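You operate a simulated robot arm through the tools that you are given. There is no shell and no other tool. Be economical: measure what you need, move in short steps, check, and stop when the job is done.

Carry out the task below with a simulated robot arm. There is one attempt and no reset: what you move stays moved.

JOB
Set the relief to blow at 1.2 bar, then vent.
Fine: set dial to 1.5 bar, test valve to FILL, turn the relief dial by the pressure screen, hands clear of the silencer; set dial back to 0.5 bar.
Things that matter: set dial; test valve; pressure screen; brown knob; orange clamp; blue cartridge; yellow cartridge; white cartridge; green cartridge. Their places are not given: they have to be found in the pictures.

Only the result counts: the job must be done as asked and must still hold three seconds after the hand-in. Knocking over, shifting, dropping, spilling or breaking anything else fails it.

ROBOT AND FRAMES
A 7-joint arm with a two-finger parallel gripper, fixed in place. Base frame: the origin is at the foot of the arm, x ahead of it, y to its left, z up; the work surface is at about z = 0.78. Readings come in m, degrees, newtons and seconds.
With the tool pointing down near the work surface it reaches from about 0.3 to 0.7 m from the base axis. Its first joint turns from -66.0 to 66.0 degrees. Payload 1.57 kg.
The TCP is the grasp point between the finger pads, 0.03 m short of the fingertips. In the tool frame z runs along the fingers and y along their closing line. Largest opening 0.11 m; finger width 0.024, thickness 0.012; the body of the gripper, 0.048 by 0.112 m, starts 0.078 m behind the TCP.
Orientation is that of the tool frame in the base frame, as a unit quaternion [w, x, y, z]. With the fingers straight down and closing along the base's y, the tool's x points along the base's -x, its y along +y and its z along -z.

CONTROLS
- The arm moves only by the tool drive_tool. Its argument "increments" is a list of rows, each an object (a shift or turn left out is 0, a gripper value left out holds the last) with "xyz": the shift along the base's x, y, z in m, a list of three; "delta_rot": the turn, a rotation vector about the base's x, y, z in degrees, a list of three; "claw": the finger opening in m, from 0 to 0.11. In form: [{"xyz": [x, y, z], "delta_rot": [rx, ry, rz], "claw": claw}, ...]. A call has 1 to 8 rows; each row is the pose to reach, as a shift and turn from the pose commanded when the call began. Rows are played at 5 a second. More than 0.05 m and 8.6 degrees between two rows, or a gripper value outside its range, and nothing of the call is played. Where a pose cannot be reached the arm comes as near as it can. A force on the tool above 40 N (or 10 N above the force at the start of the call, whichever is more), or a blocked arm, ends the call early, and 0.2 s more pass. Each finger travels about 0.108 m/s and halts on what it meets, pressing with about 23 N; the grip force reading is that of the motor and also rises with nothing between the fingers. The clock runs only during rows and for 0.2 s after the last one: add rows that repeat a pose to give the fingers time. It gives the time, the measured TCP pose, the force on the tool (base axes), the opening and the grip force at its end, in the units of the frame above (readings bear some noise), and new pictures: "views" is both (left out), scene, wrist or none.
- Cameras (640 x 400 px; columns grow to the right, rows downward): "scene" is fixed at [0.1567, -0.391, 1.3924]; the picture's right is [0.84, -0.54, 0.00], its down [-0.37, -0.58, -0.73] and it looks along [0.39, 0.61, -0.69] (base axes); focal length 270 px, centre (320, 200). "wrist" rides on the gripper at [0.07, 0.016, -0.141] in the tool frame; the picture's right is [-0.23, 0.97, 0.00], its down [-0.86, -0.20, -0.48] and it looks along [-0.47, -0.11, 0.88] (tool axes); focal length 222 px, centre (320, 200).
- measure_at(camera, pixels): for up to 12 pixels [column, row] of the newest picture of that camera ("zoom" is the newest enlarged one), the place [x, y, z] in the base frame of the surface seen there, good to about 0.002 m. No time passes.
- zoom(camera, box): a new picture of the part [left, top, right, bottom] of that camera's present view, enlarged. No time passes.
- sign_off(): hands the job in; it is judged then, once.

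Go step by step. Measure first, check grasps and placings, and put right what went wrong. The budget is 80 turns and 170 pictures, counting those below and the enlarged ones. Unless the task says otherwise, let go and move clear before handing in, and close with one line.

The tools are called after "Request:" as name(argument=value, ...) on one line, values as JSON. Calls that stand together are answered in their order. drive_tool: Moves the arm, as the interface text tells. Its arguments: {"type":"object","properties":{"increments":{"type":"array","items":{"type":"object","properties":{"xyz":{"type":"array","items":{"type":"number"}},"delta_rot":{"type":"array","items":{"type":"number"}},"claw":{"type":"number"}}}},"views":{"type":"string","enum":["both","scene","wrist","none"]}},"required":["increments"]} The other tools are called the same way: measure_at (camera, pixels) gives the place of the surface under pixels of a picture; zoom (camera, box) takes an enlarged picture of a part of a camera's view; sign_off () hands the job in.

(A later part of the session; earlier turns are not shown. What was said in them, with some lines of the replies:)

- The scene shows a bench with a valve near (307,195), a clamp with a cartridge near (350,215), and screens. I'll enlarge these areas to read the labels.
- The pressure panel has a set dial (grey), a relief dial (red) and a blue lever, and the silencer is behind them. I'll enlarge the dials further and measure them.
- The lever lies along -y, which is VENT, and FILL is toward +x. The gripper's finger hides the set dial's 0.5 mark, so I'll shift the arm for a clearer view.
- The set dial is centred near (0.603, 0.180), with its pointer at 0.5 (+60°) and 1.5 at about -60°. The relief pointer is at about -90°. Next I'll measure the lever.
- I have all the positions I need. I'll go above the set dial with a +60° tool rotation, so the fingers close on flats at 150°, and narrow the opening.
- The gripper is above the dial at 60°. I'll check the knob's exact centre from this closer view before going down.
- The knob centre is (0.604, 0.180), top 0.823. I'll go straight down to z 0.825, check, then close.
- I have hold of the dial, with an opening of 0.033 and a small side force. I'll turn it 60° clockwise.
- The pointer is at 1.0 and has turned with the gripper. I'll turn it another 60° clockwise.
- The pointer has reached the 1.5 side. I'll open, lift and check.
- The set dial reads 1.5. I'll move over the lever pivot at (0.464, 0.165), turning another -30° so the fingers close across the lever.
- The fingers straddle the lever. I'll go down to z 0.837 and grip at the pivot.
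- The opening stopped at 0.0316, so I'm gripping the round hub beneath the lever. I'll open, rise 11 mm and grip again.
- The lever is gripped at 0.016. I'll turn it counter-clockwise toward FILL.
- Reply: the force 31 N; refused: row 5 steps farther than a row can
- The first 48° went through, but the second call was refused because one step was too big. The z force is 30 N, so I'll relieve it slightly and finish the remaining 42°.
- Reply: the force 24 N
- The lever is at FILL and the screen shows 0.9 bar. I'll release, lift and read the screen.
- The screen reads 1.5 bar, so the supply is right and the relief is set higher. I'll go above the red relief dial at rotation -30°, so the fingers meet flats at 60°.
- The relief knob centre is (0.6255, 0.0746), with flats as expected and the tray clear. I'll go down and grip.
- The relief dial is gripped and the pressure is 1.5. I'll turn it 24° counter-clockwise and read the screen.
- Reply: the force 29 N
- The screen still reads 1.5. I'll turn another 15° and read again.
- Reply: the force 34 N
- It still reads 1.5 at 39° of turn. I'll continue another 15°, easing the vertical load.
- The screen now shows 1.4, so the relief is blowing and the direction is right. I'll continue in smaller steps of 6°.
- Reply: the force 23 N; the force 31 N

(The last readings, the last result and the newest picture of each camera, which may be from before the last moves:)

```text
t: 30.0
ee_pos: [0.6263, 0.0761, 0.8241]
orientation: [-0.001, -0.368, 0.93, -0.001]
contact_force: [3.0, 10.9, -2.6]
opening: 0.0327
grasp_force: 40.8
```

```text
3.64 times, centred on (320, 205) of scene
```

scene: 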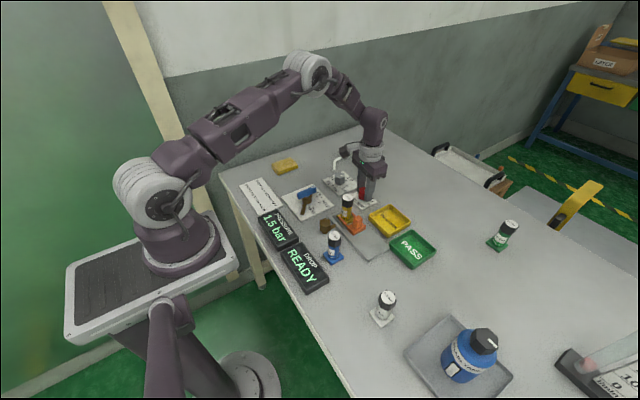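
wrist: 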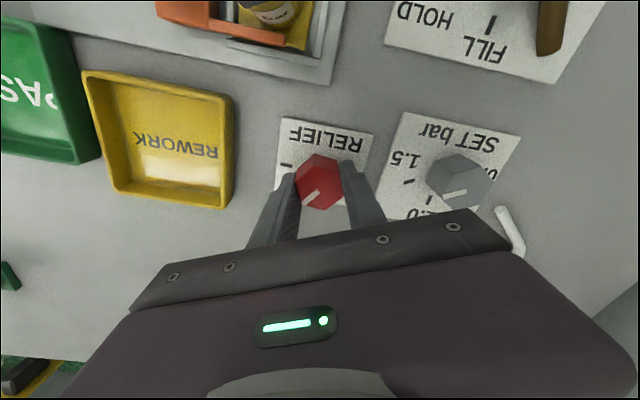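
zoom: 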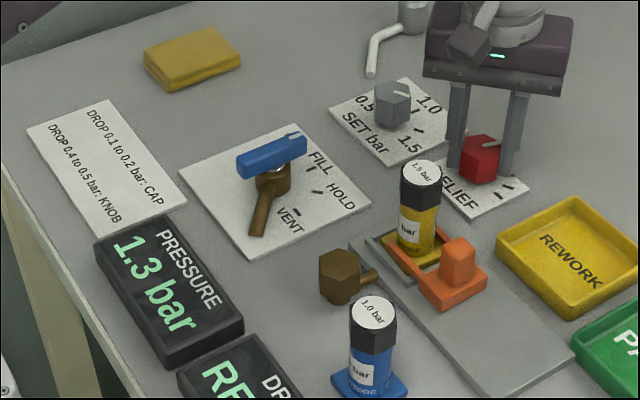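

It now shows 1.3. The readings fit about 0.1 bar per 15°, which puts 1.2 bar near 90° of total turn. I'll step 8° and look for the next change.

Request:
drive_tool(increments=[{"delta_rot": [0, 0, 8]}, {"delta_rot": [0, 0, 8]}, {"delta_rot": [0, 0, 8]}, {"delta_rot": [0, 0, 8]}], views="none")

Request:
zoom(camera="scene", box=[250, 200, 310, 260])

Request:
drive_tool(increments=[{"delta_rot": [0, 0, 4]}, {"delta_rot": [0, 0, 4]}, {"delta_rot": [0, 0, 4]}, {"delta_rot": [0, 0, 4]}], views="none")

Request:
zoom(camera="scene", box=[250, 200, 310, 260])

```text
t: 31.0
ee_pos: [0.6259, 0.076, 0.8255]
orientation: [-0.001, -0.431, 0.902, 0.001]
contact_force: [3.8, 16.1, -10.7]
opening: 0.0329
grasp_force: 40.9
```

```text
6.67 times, centred on (280, 230) of scene
```

zoom: 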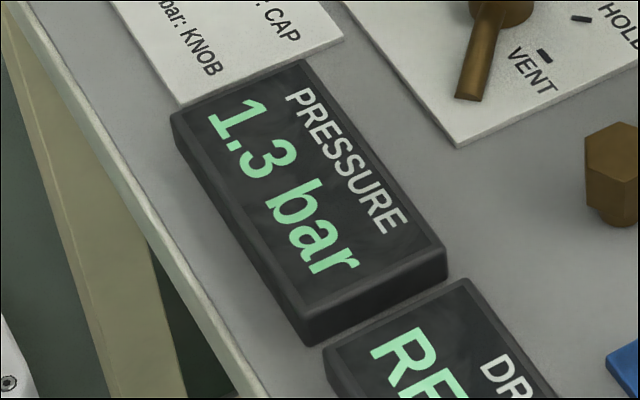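

```text
t: 32.0
ee_pos: [0.6254, 0.0772, 0.8246]
orientation: [-0.001, -0.462, 0.887, 0.001]
contact_force: [-4.1, 15.5, -10.9]
opening: 0.0327
grasp_force: 41.4
```

```text
6.67 times, centred on (280, 230) of scene
```

zoom: 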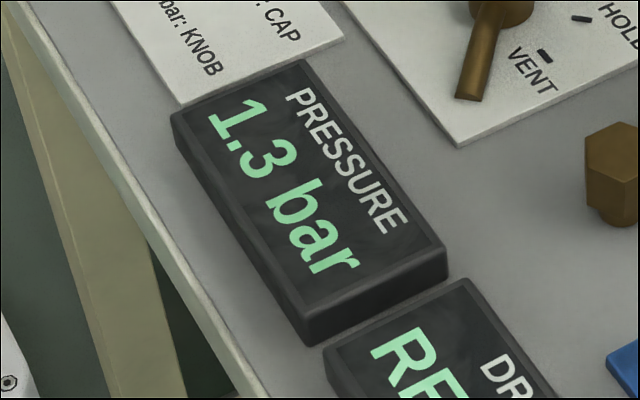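

Request:
drive_tool(increments=[{"delta_rot": [0, 0, 3]}, {"delta_rot": [0, 0, 3]}, {"delta_rot": [0, 0, 3]}, {"delta_rot": [0, 0, 3]}, {"delta_rot": [0, 0, 3]}], views="none")

Request:
zoom(camera="scene", box=[250, 200, 310, 260])

Request:
zoom(camera="wrist", box=[270, 110, 390, 220])

```text
t: 33.2
ee_pos: [0.626, 0.0771, 0.8248]
orientation: [0.0, -0.485, 0.875, 0.001]
contact_force: [-6.5, 16.0, -8.7]
opening: 0.0329
grasp_force: 40.8
```

```text
6.67 times, centred on (280, 230) of scene
```

zoom: 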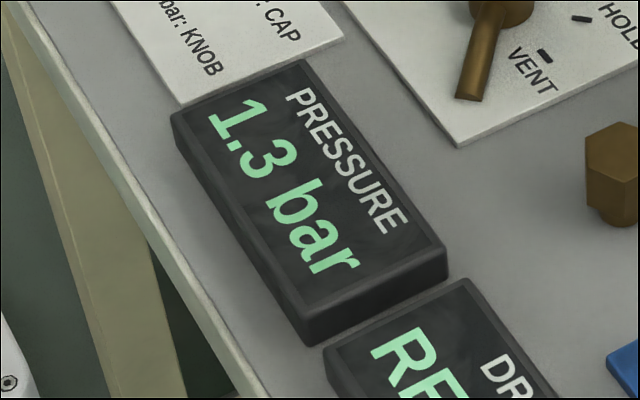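

```text
3.64 times, centred on (330, 165) of wrist
```

zoom: 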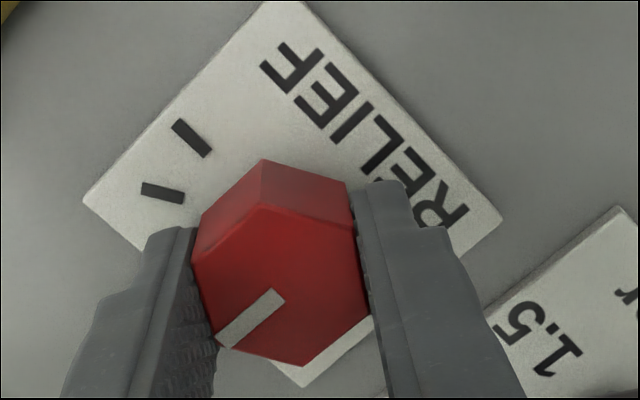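

Request:
drive_tool(increments=[{"delta_rot": [0, 0, 4]}, {"delta_rot": [0, 0, 4]}, {"delta_rot": [0, 0, 4]}, {"delta_rot": [0, 0, 4]}, {"delta_rot": [0, 0, 4]}], views="none")

Request:
zoom(camera="scene", box=[250, 200, 310, 260])

Request:
drive_tool(increments=[{"delta_rot": [0, 0, 4]}, {"delta_rot": [0, 0, 4]}, {"delta_rot": [0, 0, 4]}, {"delta_rot": [0, 0, 4]}, {"delta_rot": [0, 0, 4]}], views="none")

Request:
zoom(camera="scene", box=[250, 200, 310, 260])

```text
t: 34.4
ee_pos: [0.6251, 0.0767, 0.8244]
orientation: [-0.001, -0.516, 0.857, 0.001]
contact_force: [-17.8, 17.6, -3.8]
opening: 0.033
grasp_force: 40.6
```

```text
6.67 times, centred on (280, 230) of scene
```

zoom: 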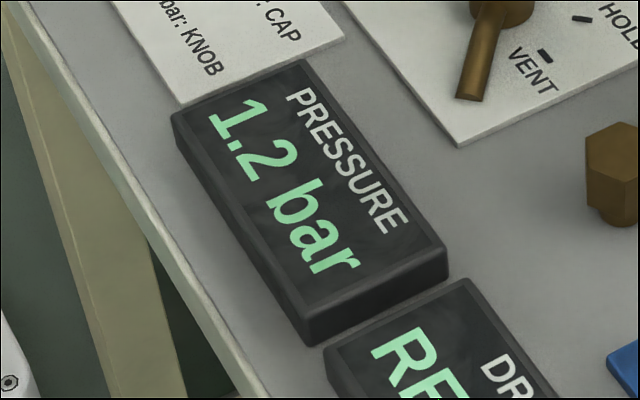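

```text
t: 35.6
ee_pos: [0.6262, 0.0763, 0.8241]
orientation: [0.0, -0.545, 0.839, 0.001]
contact_force: [-23.2, 21.3, -1.5]
opening: 0.0329
grasp_force: 41.2
```

```text
6.67 times, centred on (280, 230) of scene
```

zoom: 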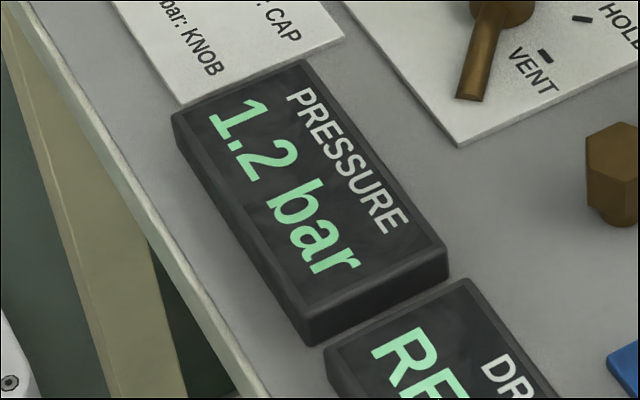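

It reads 1.2 from about 90° and still does at 96°. With 0.1 bar per 20° or so, the middle of the band is near 99–100°, so I'll add 3° and ease the side force.

Request:
drive_tool(increments=[{"xyz": [-0.001, 0.001, 0], "delta_rot": [0, 0, 3]}, {"xyz": [-0.001, 0.001, 0], "delta_rot": [0, 0, 3]}, {"xyz": [-0.001, 0.001, 0], "delta_rot": [0, 0, 3]}, {"xyz": [-0.001, 0.001, 0], "delta_rot": [0, 0, 3]}, {"xyz": [-0.001, 0.001, 0], "delta_rot": [0, 0, 3]}], views="none")

Request:
zoom(camera="scene", box=[250, 150, 390, 260])

Request:
zoom(camera="wrist", box=[220, 60, 440, 240])

```text
t: 36.8
ee_pos: [0.6251, 0.0768, 0.8243]
orientation: [0.0, -0.566, 0.824, 0.0]
contact_force: [-7.7, 9.7, -16.0]
opening: 0.0328
grasp_force: 41.2
```

```text
3.64 times, centred on (320, 205) of scene
```

zoom: 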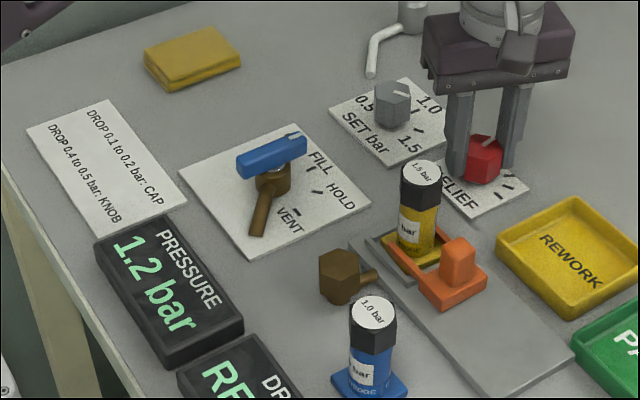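

```text
2.22 times, centred on (330, 150) of wrist
```

zoom: 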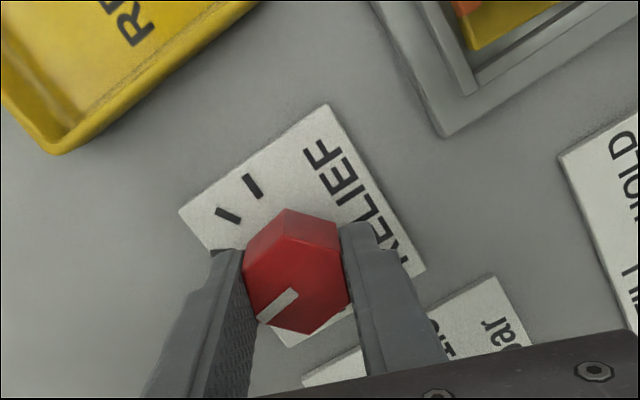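

The screen reads 1.2 bar. I'll release, lift and check that it holds.

Request:
drive_tool(increments=[{"claw": 0.07}, {"claw": 0.07}, {"xyz": [0, 0, 0.04]}, {"xyz": [0, 0, 0.08]}, {"xyz": [0, 0, 0.12]}, {"xyz": [0, 0, 0.12]}], views="wrist")

Request:
zoom(camera="scene", box=[250, 150, 390, 260])

Request:
zoom(camera="wrist", box=[260, 85, 370, 195])

```text
t: 38.2
ee_pos: [0.6237, 0.0766, 0.9434]
orientation: [0.0, -0.568, 0.823, 0.0]
contact_force: [-0.4, 0.0, 0.4]
opening: 0.07
grasp_force: 0.0
```

wrist: 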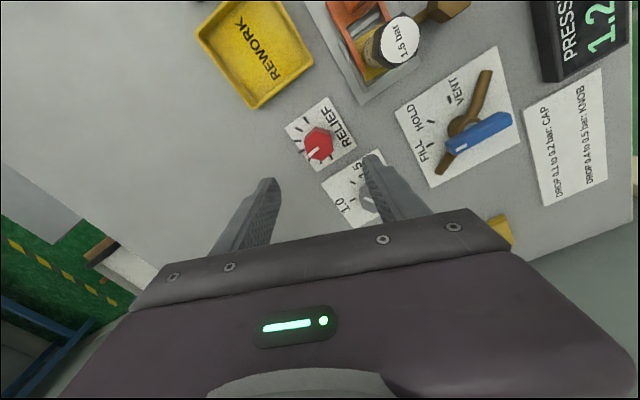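

```text
3.64 times, centred on (320, 205) of scene
```

zoom: 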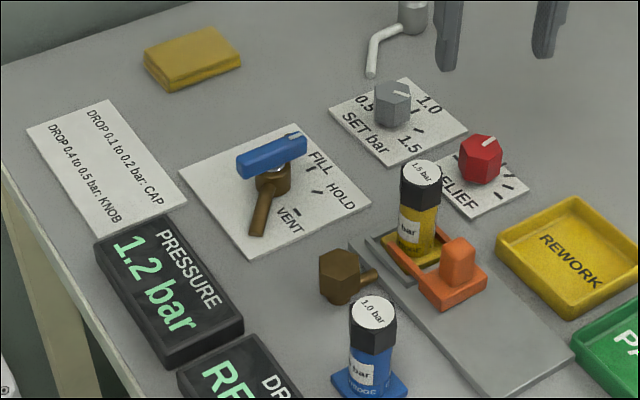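

```text
3.64 times, centred on (315, 140) of wrist
```

zoom: 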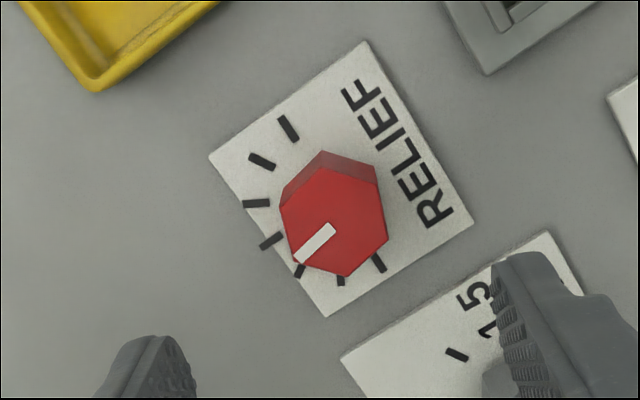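

It still holds 1.2 bar with the hand away. I'll go back to the lever with the tool at 0° rotation, so the fingers close along y, and turn it to VENT before I reset the dial beside the silencer.

Request:
drive_tool(increments=[{"xyz": [-0.02, 0.011, 0.005], "delta_rot": [0, 0, -8.5], "claw": 0.05}, {"xyz": [-0.04, 0.022, 0.005], "delta_rot": [0, 0, -17]}, {"xyz": [-0.06, 0.033, 0.005], "delta_rot": [0, 0, -25.5]}, {"xyz": [-0.08, 0.044, 0.005], "delta_rot": [0, 0, -34]}, {"xyz": [-0.1, 0.055, 0.005], "delta_rot": [0, 0, -42.5]}, {"xyz": [-0.12, 0.066, 0.005], "delta_rot": [0, 0, -51]}, {"xyz": [-0.14, 0.077, 0.005], "delta_rot": [0, 0, -59.5]}, {"xyz": [-0.16, 0.088, 0.005], "delta_rot": [0, 0, -68]}], views="none")

Request:
drive_tool(increments=[{"delta_rot": [0, 0, -1.2]}, {"delta_rot": [0, 0, -1.2]}], views="wrist")

Request:
zoom(camera="wrist", box=[250, 60, 390, 200])

```text
t: 40.0
ee_pos: [0.4667, 0.1664, 0.9509]
orientation: [0.0, -0.008, 1.0, 0.0]
contact_force: [0.6, 0.8, 0.5]
opening: 0.05
grasp_force: 0.0
```

```text
t: 40.6
ee_pos: [0.4659, 0.1652, 0.9511]
orientation: [0.001, 0.002, 1.0, -0.001]
contact_force: [-0.4, -0.7, 0.4]
opening: 0.0502
grasp_force: 0.1
```

wrist: 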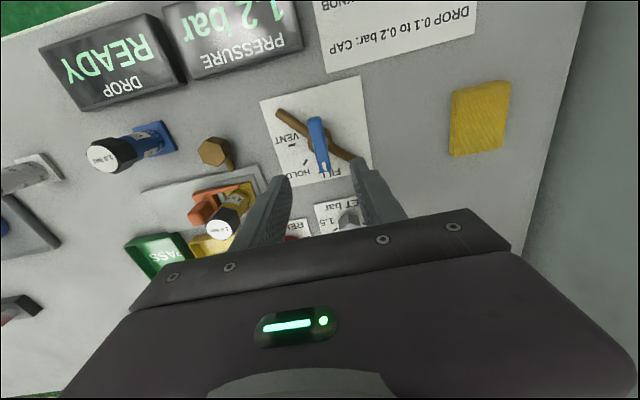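

```text
2.86 times, centred on (320, 130) of wrist
```

zoom: 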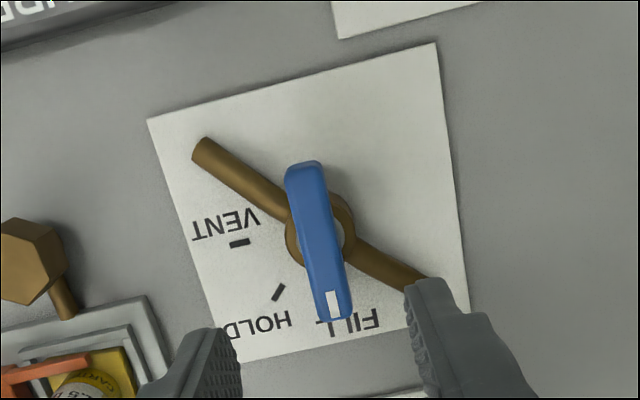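

The lever is centred and along x. I'll go down to z 0.849 and grip.

Request:
drive_tool(increments=[{"xyz": [-0.002, 0, -0.03]}, {"xyz": [-0.002, 0, -0.06]}, {"xyz": [-0.002, 0, -0.09]}, {"xyz": [-0.002, 0, -0.101]}, {"xyz": [-0.002, 0, -0.101], "claw": 0.005}, {"xyz": [-0.002, 0, -0.101]}, {"xyz": [-0.002, 0, -0.101]}, {"xyz": [-0.002, 0, -0.101]}], views="none")

```text
t: 42.4
ee_pos: [0.4632, 0.1652, 0.8488]
orientation: [0.0, 0.002, 1.0, 0.0]
contact_force: [-0.2, -0.3, -12.7]
opening: 0.0159
grasp_force: 31.4
```

The lever is gripped at 0.0159. I'll turn it -90° to VENT in two calls.

Request:
drive_tool(increments=[{"delta_rot": [0, 0, -8]}, {"delta_rot": [0, 0, -16]}, {"delta_rot": [0, 0, -24]}, {"delta_rot": [0, 0, -32]}, {"delta_rot": [0, 0, -40]}, {"delta_rot": [0, 0, -48]}], views="none")

Request:
drive_tool(increments=[{"delta_rot": [0, 0, -8]}, {"delta_rot": [0, 0, -16]}, {"delta_rot": [0, 0, -24]}, {"delta_rot": [0, 0, -32]}, {"delta_rot": [0, 0, -38]}, {"delta_rot": [0, 0, -42]}, {"delta_rot": [0, 0, -42]}], views="both")

```text
t: 43.8
ee_pos: [0.4645, 0.1662, 0.8488]
orientation: [0.001, 0.408, 0.913, 0.001]
contact_force: [9.6, 15.5, -30.3]
opening: 0.0158
grasp_force: 31.3
```

```text
t: 45.4
ee_pos: [0.4644, 0.1653, 0.8506]
orientation: [0.0, 0.708, 0.706, 0.002]
contact_force: [21.6, 22.5, -9.5]
opening: 0.016
grasp_force: 31.8
```

scene: 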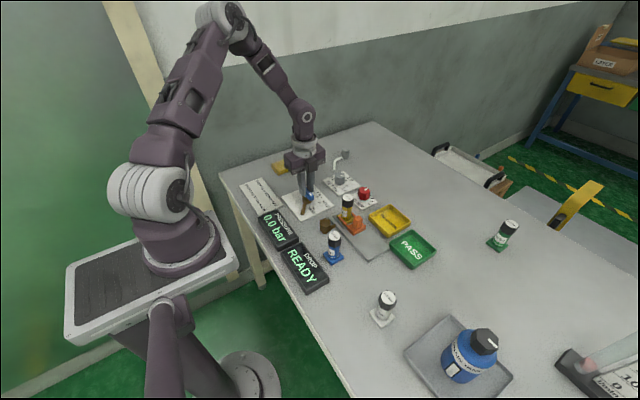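
wrist: 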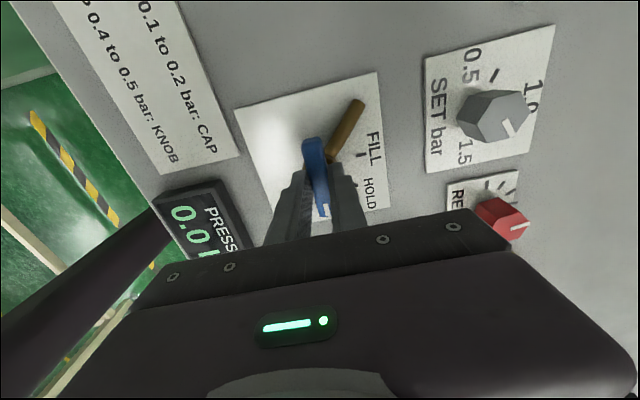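

The lever is at VENT and the screen shows 0.0 bar. I'll release, lift and move over the set dial at rotation -60°.

Request:
drive_tool(increments=[{"claw": 0.05}, {"claw": 0.05}, {"xyz": [0, 0, 0.04]}, {"xyz": [0, 0, 0.08]}, {"xyz": [0.035, 0.004, 0.09], "delta_rot": [0, 0, 7.5], "claw": 0.07}, {"xyz": [0.07, 0.008, 0.09], "delta_rot": [0, 0, 15]}, {"xyz": [0.105, 0.012, 0.09], "delta_rot": [0, 0, 22.5]}, {"xyz": [0.14, 0.015, 0.09], "delta_rot": [0, 0, 30]}], views="both")

Request:
zoom(camera="wrist", box=[140, 50, 380, 240])

```text
t: 47.2
ee_pos: [0.6026, 0.1796, 0.9387]
orientation: [0.0, 0.5, 0.866, 0.001]
contact_force: [-0.3, -0.1, -0.4]
opening: 0.07
grasp_force: 0.2
```

scene: 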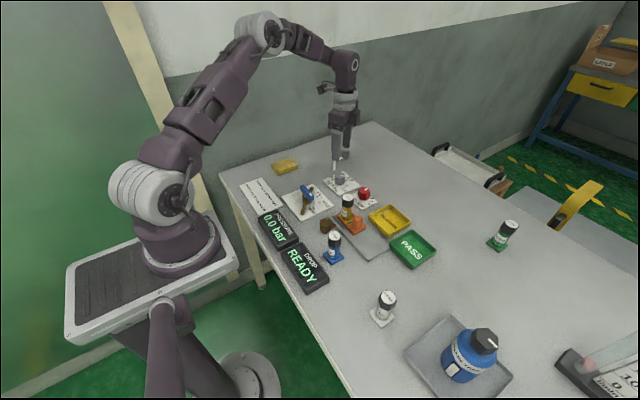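
wrist: 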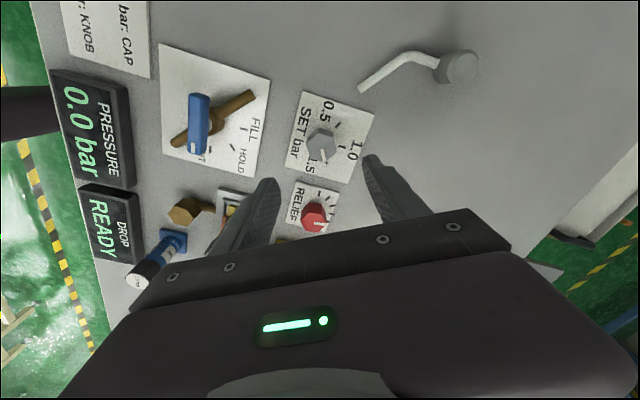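

```text
2.11 times, centred on (260, 145) of wrist
```

zoom: 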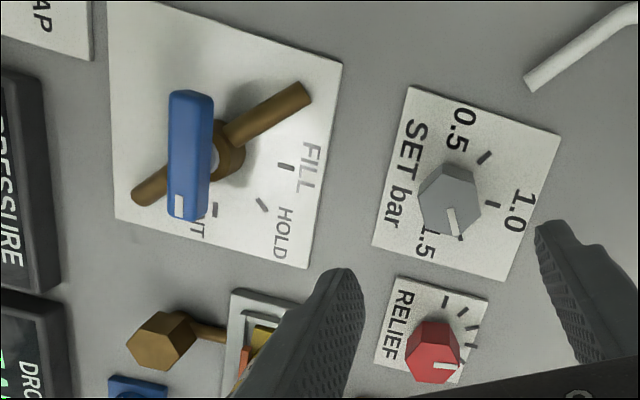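

All is vented. I'll go down on the set dial and grip.

Request:
drive_tool(increments=[{"xyz": [0.001, 0, -0.03]}, {"xyz": [0.001, 0, -0.06]}, {"xyz": [0.001, 0, -0.09]}, {"xyz": [0.001, 0, -0.114]}, {"xyz": [0.001, 0, -0.114]}, {"xyz": [0.001, 0, -0.114], "claw": 0.02}, {"xyz": [0.001, 0, -0.114]}, {"xyz": [0.001, 0, -0.114]}], views="none")

Request:
drive_tool(increments=[{"delta_rot": [0, 0, 7.5]}, {"delta_rot": [0, 0, 15]}, {"delta_rot": [0, 0, 22.5]}, {"delta_rot": [0, 0, 30]}, {"delta_rot": [0, 0, 37.5]}, {"delta_rot": [0, 0, 45]}, {"delta_rot": [0, 0, 52.5]}, {"delta_rot": [0, 0, 60]}], views="wrist")

```text
t: 49.0
ee_pos: [0.6048, 0.1811, 0.8241]
orientation: [0.0, 0.5, 0.866, 0.0]
contact_force: [11.2, 5.5, -12.3]
opening: 0.0327
grasp_force: 40.9
```

```text
t: 50.8
ee_pos: [0.6047, 0.1802, 0.824]
orientation: [0.0, 0.0, 1.0, 0.001]
contact_force: [16.1, 10.7, -20.3]
opening: 0.0327
grasp_force: 40.9
```

wrist: 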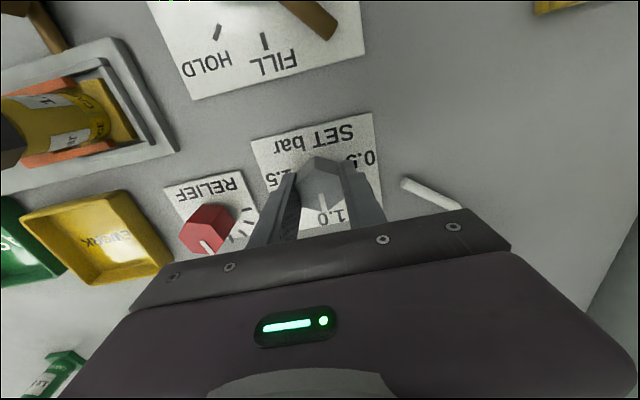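

The dial is at 1.0. I'll turn it the remaining 60° to 0.5.

Request:
drive_tool(increments=[{"xyz": [0.001, 0.0005, 0], "delta_rot": [0, 0, 7.5]}, {"xyz": [0.001, 0.0005, 0], "delta_rot": [0, 0, 15]}, {"xyz": [0.001, 0.0005, 0], "delta_rot": [0, 0, 22.5]}, {"xyz": [0.001, 0.0005, 0], "delta_rot": [0, 0, 30]}, {"xyz": [0.001, 0.0005, 0], "delta_rot": [0, 0, 37.5]}, {"xyz": [0.001, 0.0005, 0], "delta_rot": [0, 0, 45]}, {"xyz": [0.001, 0.0005, 0], "delta_rot": [0, 0, 52.5]}, {"xyz": [0.001, 0.0005, 0], "delta_rot": [0, 0, 60]}], views="none")

Request:
drive_tool(increments=[{}, {"claw": 0.07}, {"claw": 0.07}, {"xyz": [0, 0, 0.04]}, {"xyz": [0, 0, 0.08]}, {"xyz": [-0.003, 0, 0.12]}, {"xyz": [-0.003, 0, 0.12]}], views="both")

Request:
zoom(camera="wrist", box=[260, 85, 370, 195])

```text
t: 52.6
ee_pos: [0.6035, 0.1804, 0.8252]
orientation: [-0.001, -0.5, 0.866, 0.0]
contact_force: [-7.5, 0.3, -12.0]
opening: 0.0327
grasp_force: 41.1
```

```text
t: 54.2
ee_pos: [0.6025, 0.1813, 0.9475]
orientation: [0.0, -0.499, 0.867, 0.0]
contact_force: [-0.1, -0.1, -0.4]
opening: 0.0699
grasp_force: 0.0
```

scene: 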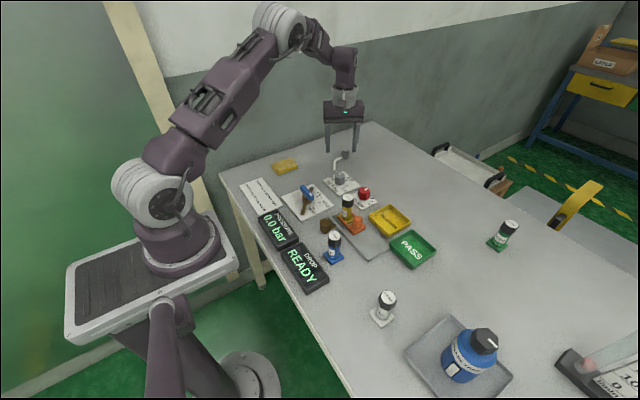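
wrist: 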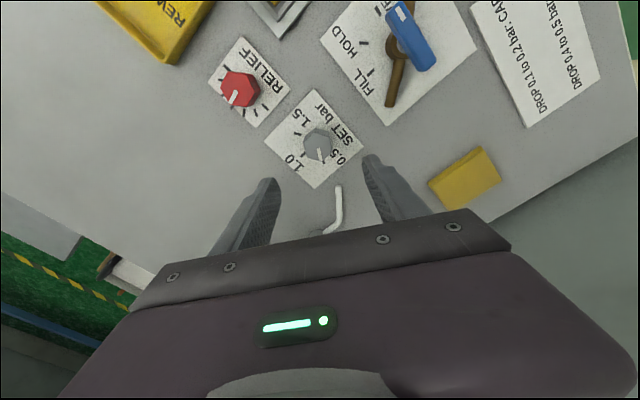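

```text
3.64 times, centred on (315, 140) of wrist
```

zoom: 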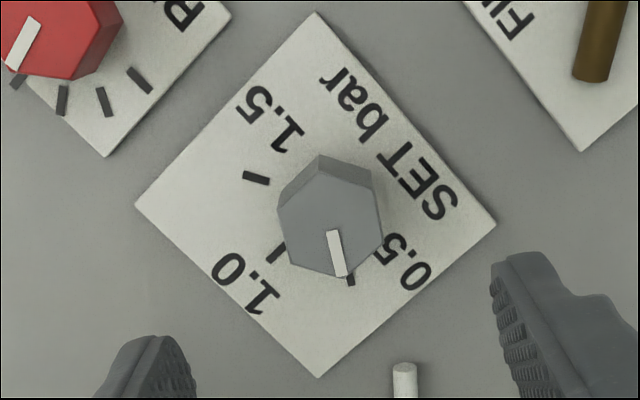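

The dial is back at 0.5, the lever is at VENT, the screen shows 0.0, and the relief pointer hasn't moved. I'll move up and clear of the silencer before handing in.

Request:
drive_tool(increments=[{"xyz": [-0.03, -0.01, 0.03]}, {"xyz": [-0.06, -0.03, 0.06]}, {"xyz": [-0.1, -0.05, 0.08]}, {"xyz": [-0.14, -0.07, 0.1]}, {"xyz": [-0.16, -0.09, 0.12]}, {"xyz": [-0.16, -0.09, 0.12]}], views="scene")

Request:
zoom(camera="scene", box=[240, 140, 400, 270])

```text
t: 55.6
ee_pos: [0.4396, 0.0901, 1.0666]
orientation: [-0.001, -0.499, 0.867, 0.0]
contact_force: [0.3, 0.1, -0.1]
opening: 0.0699
grasp_force: 0.1
```

scene: 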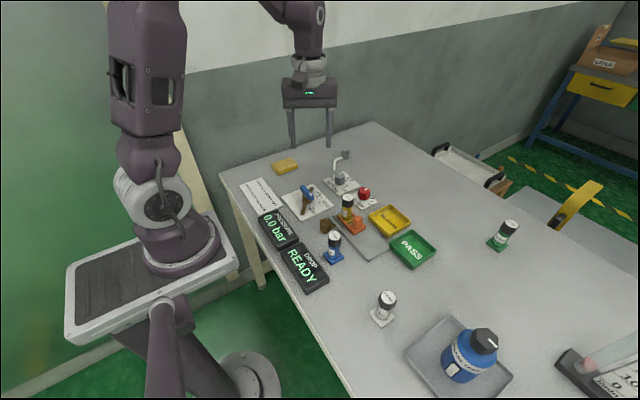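

```text
3.08 times, centred on (320, 205) of scene
```

zoom: 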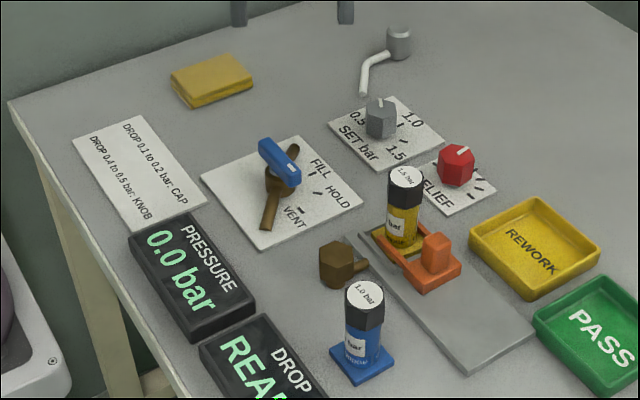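

Everything is in its final state: vented, set dial at 0.5, relief left where it blew at 1.2, and nothing else moved. I'm handing in.

Request:
sign_off()

```text
The job is handed in.
```

The relief is set to blow at 1.2 bar by the pressure screen, the test valve is at VENT with the screen at 0.0 bar, the set dial is back at 0.5 bar, and the arm is clear.
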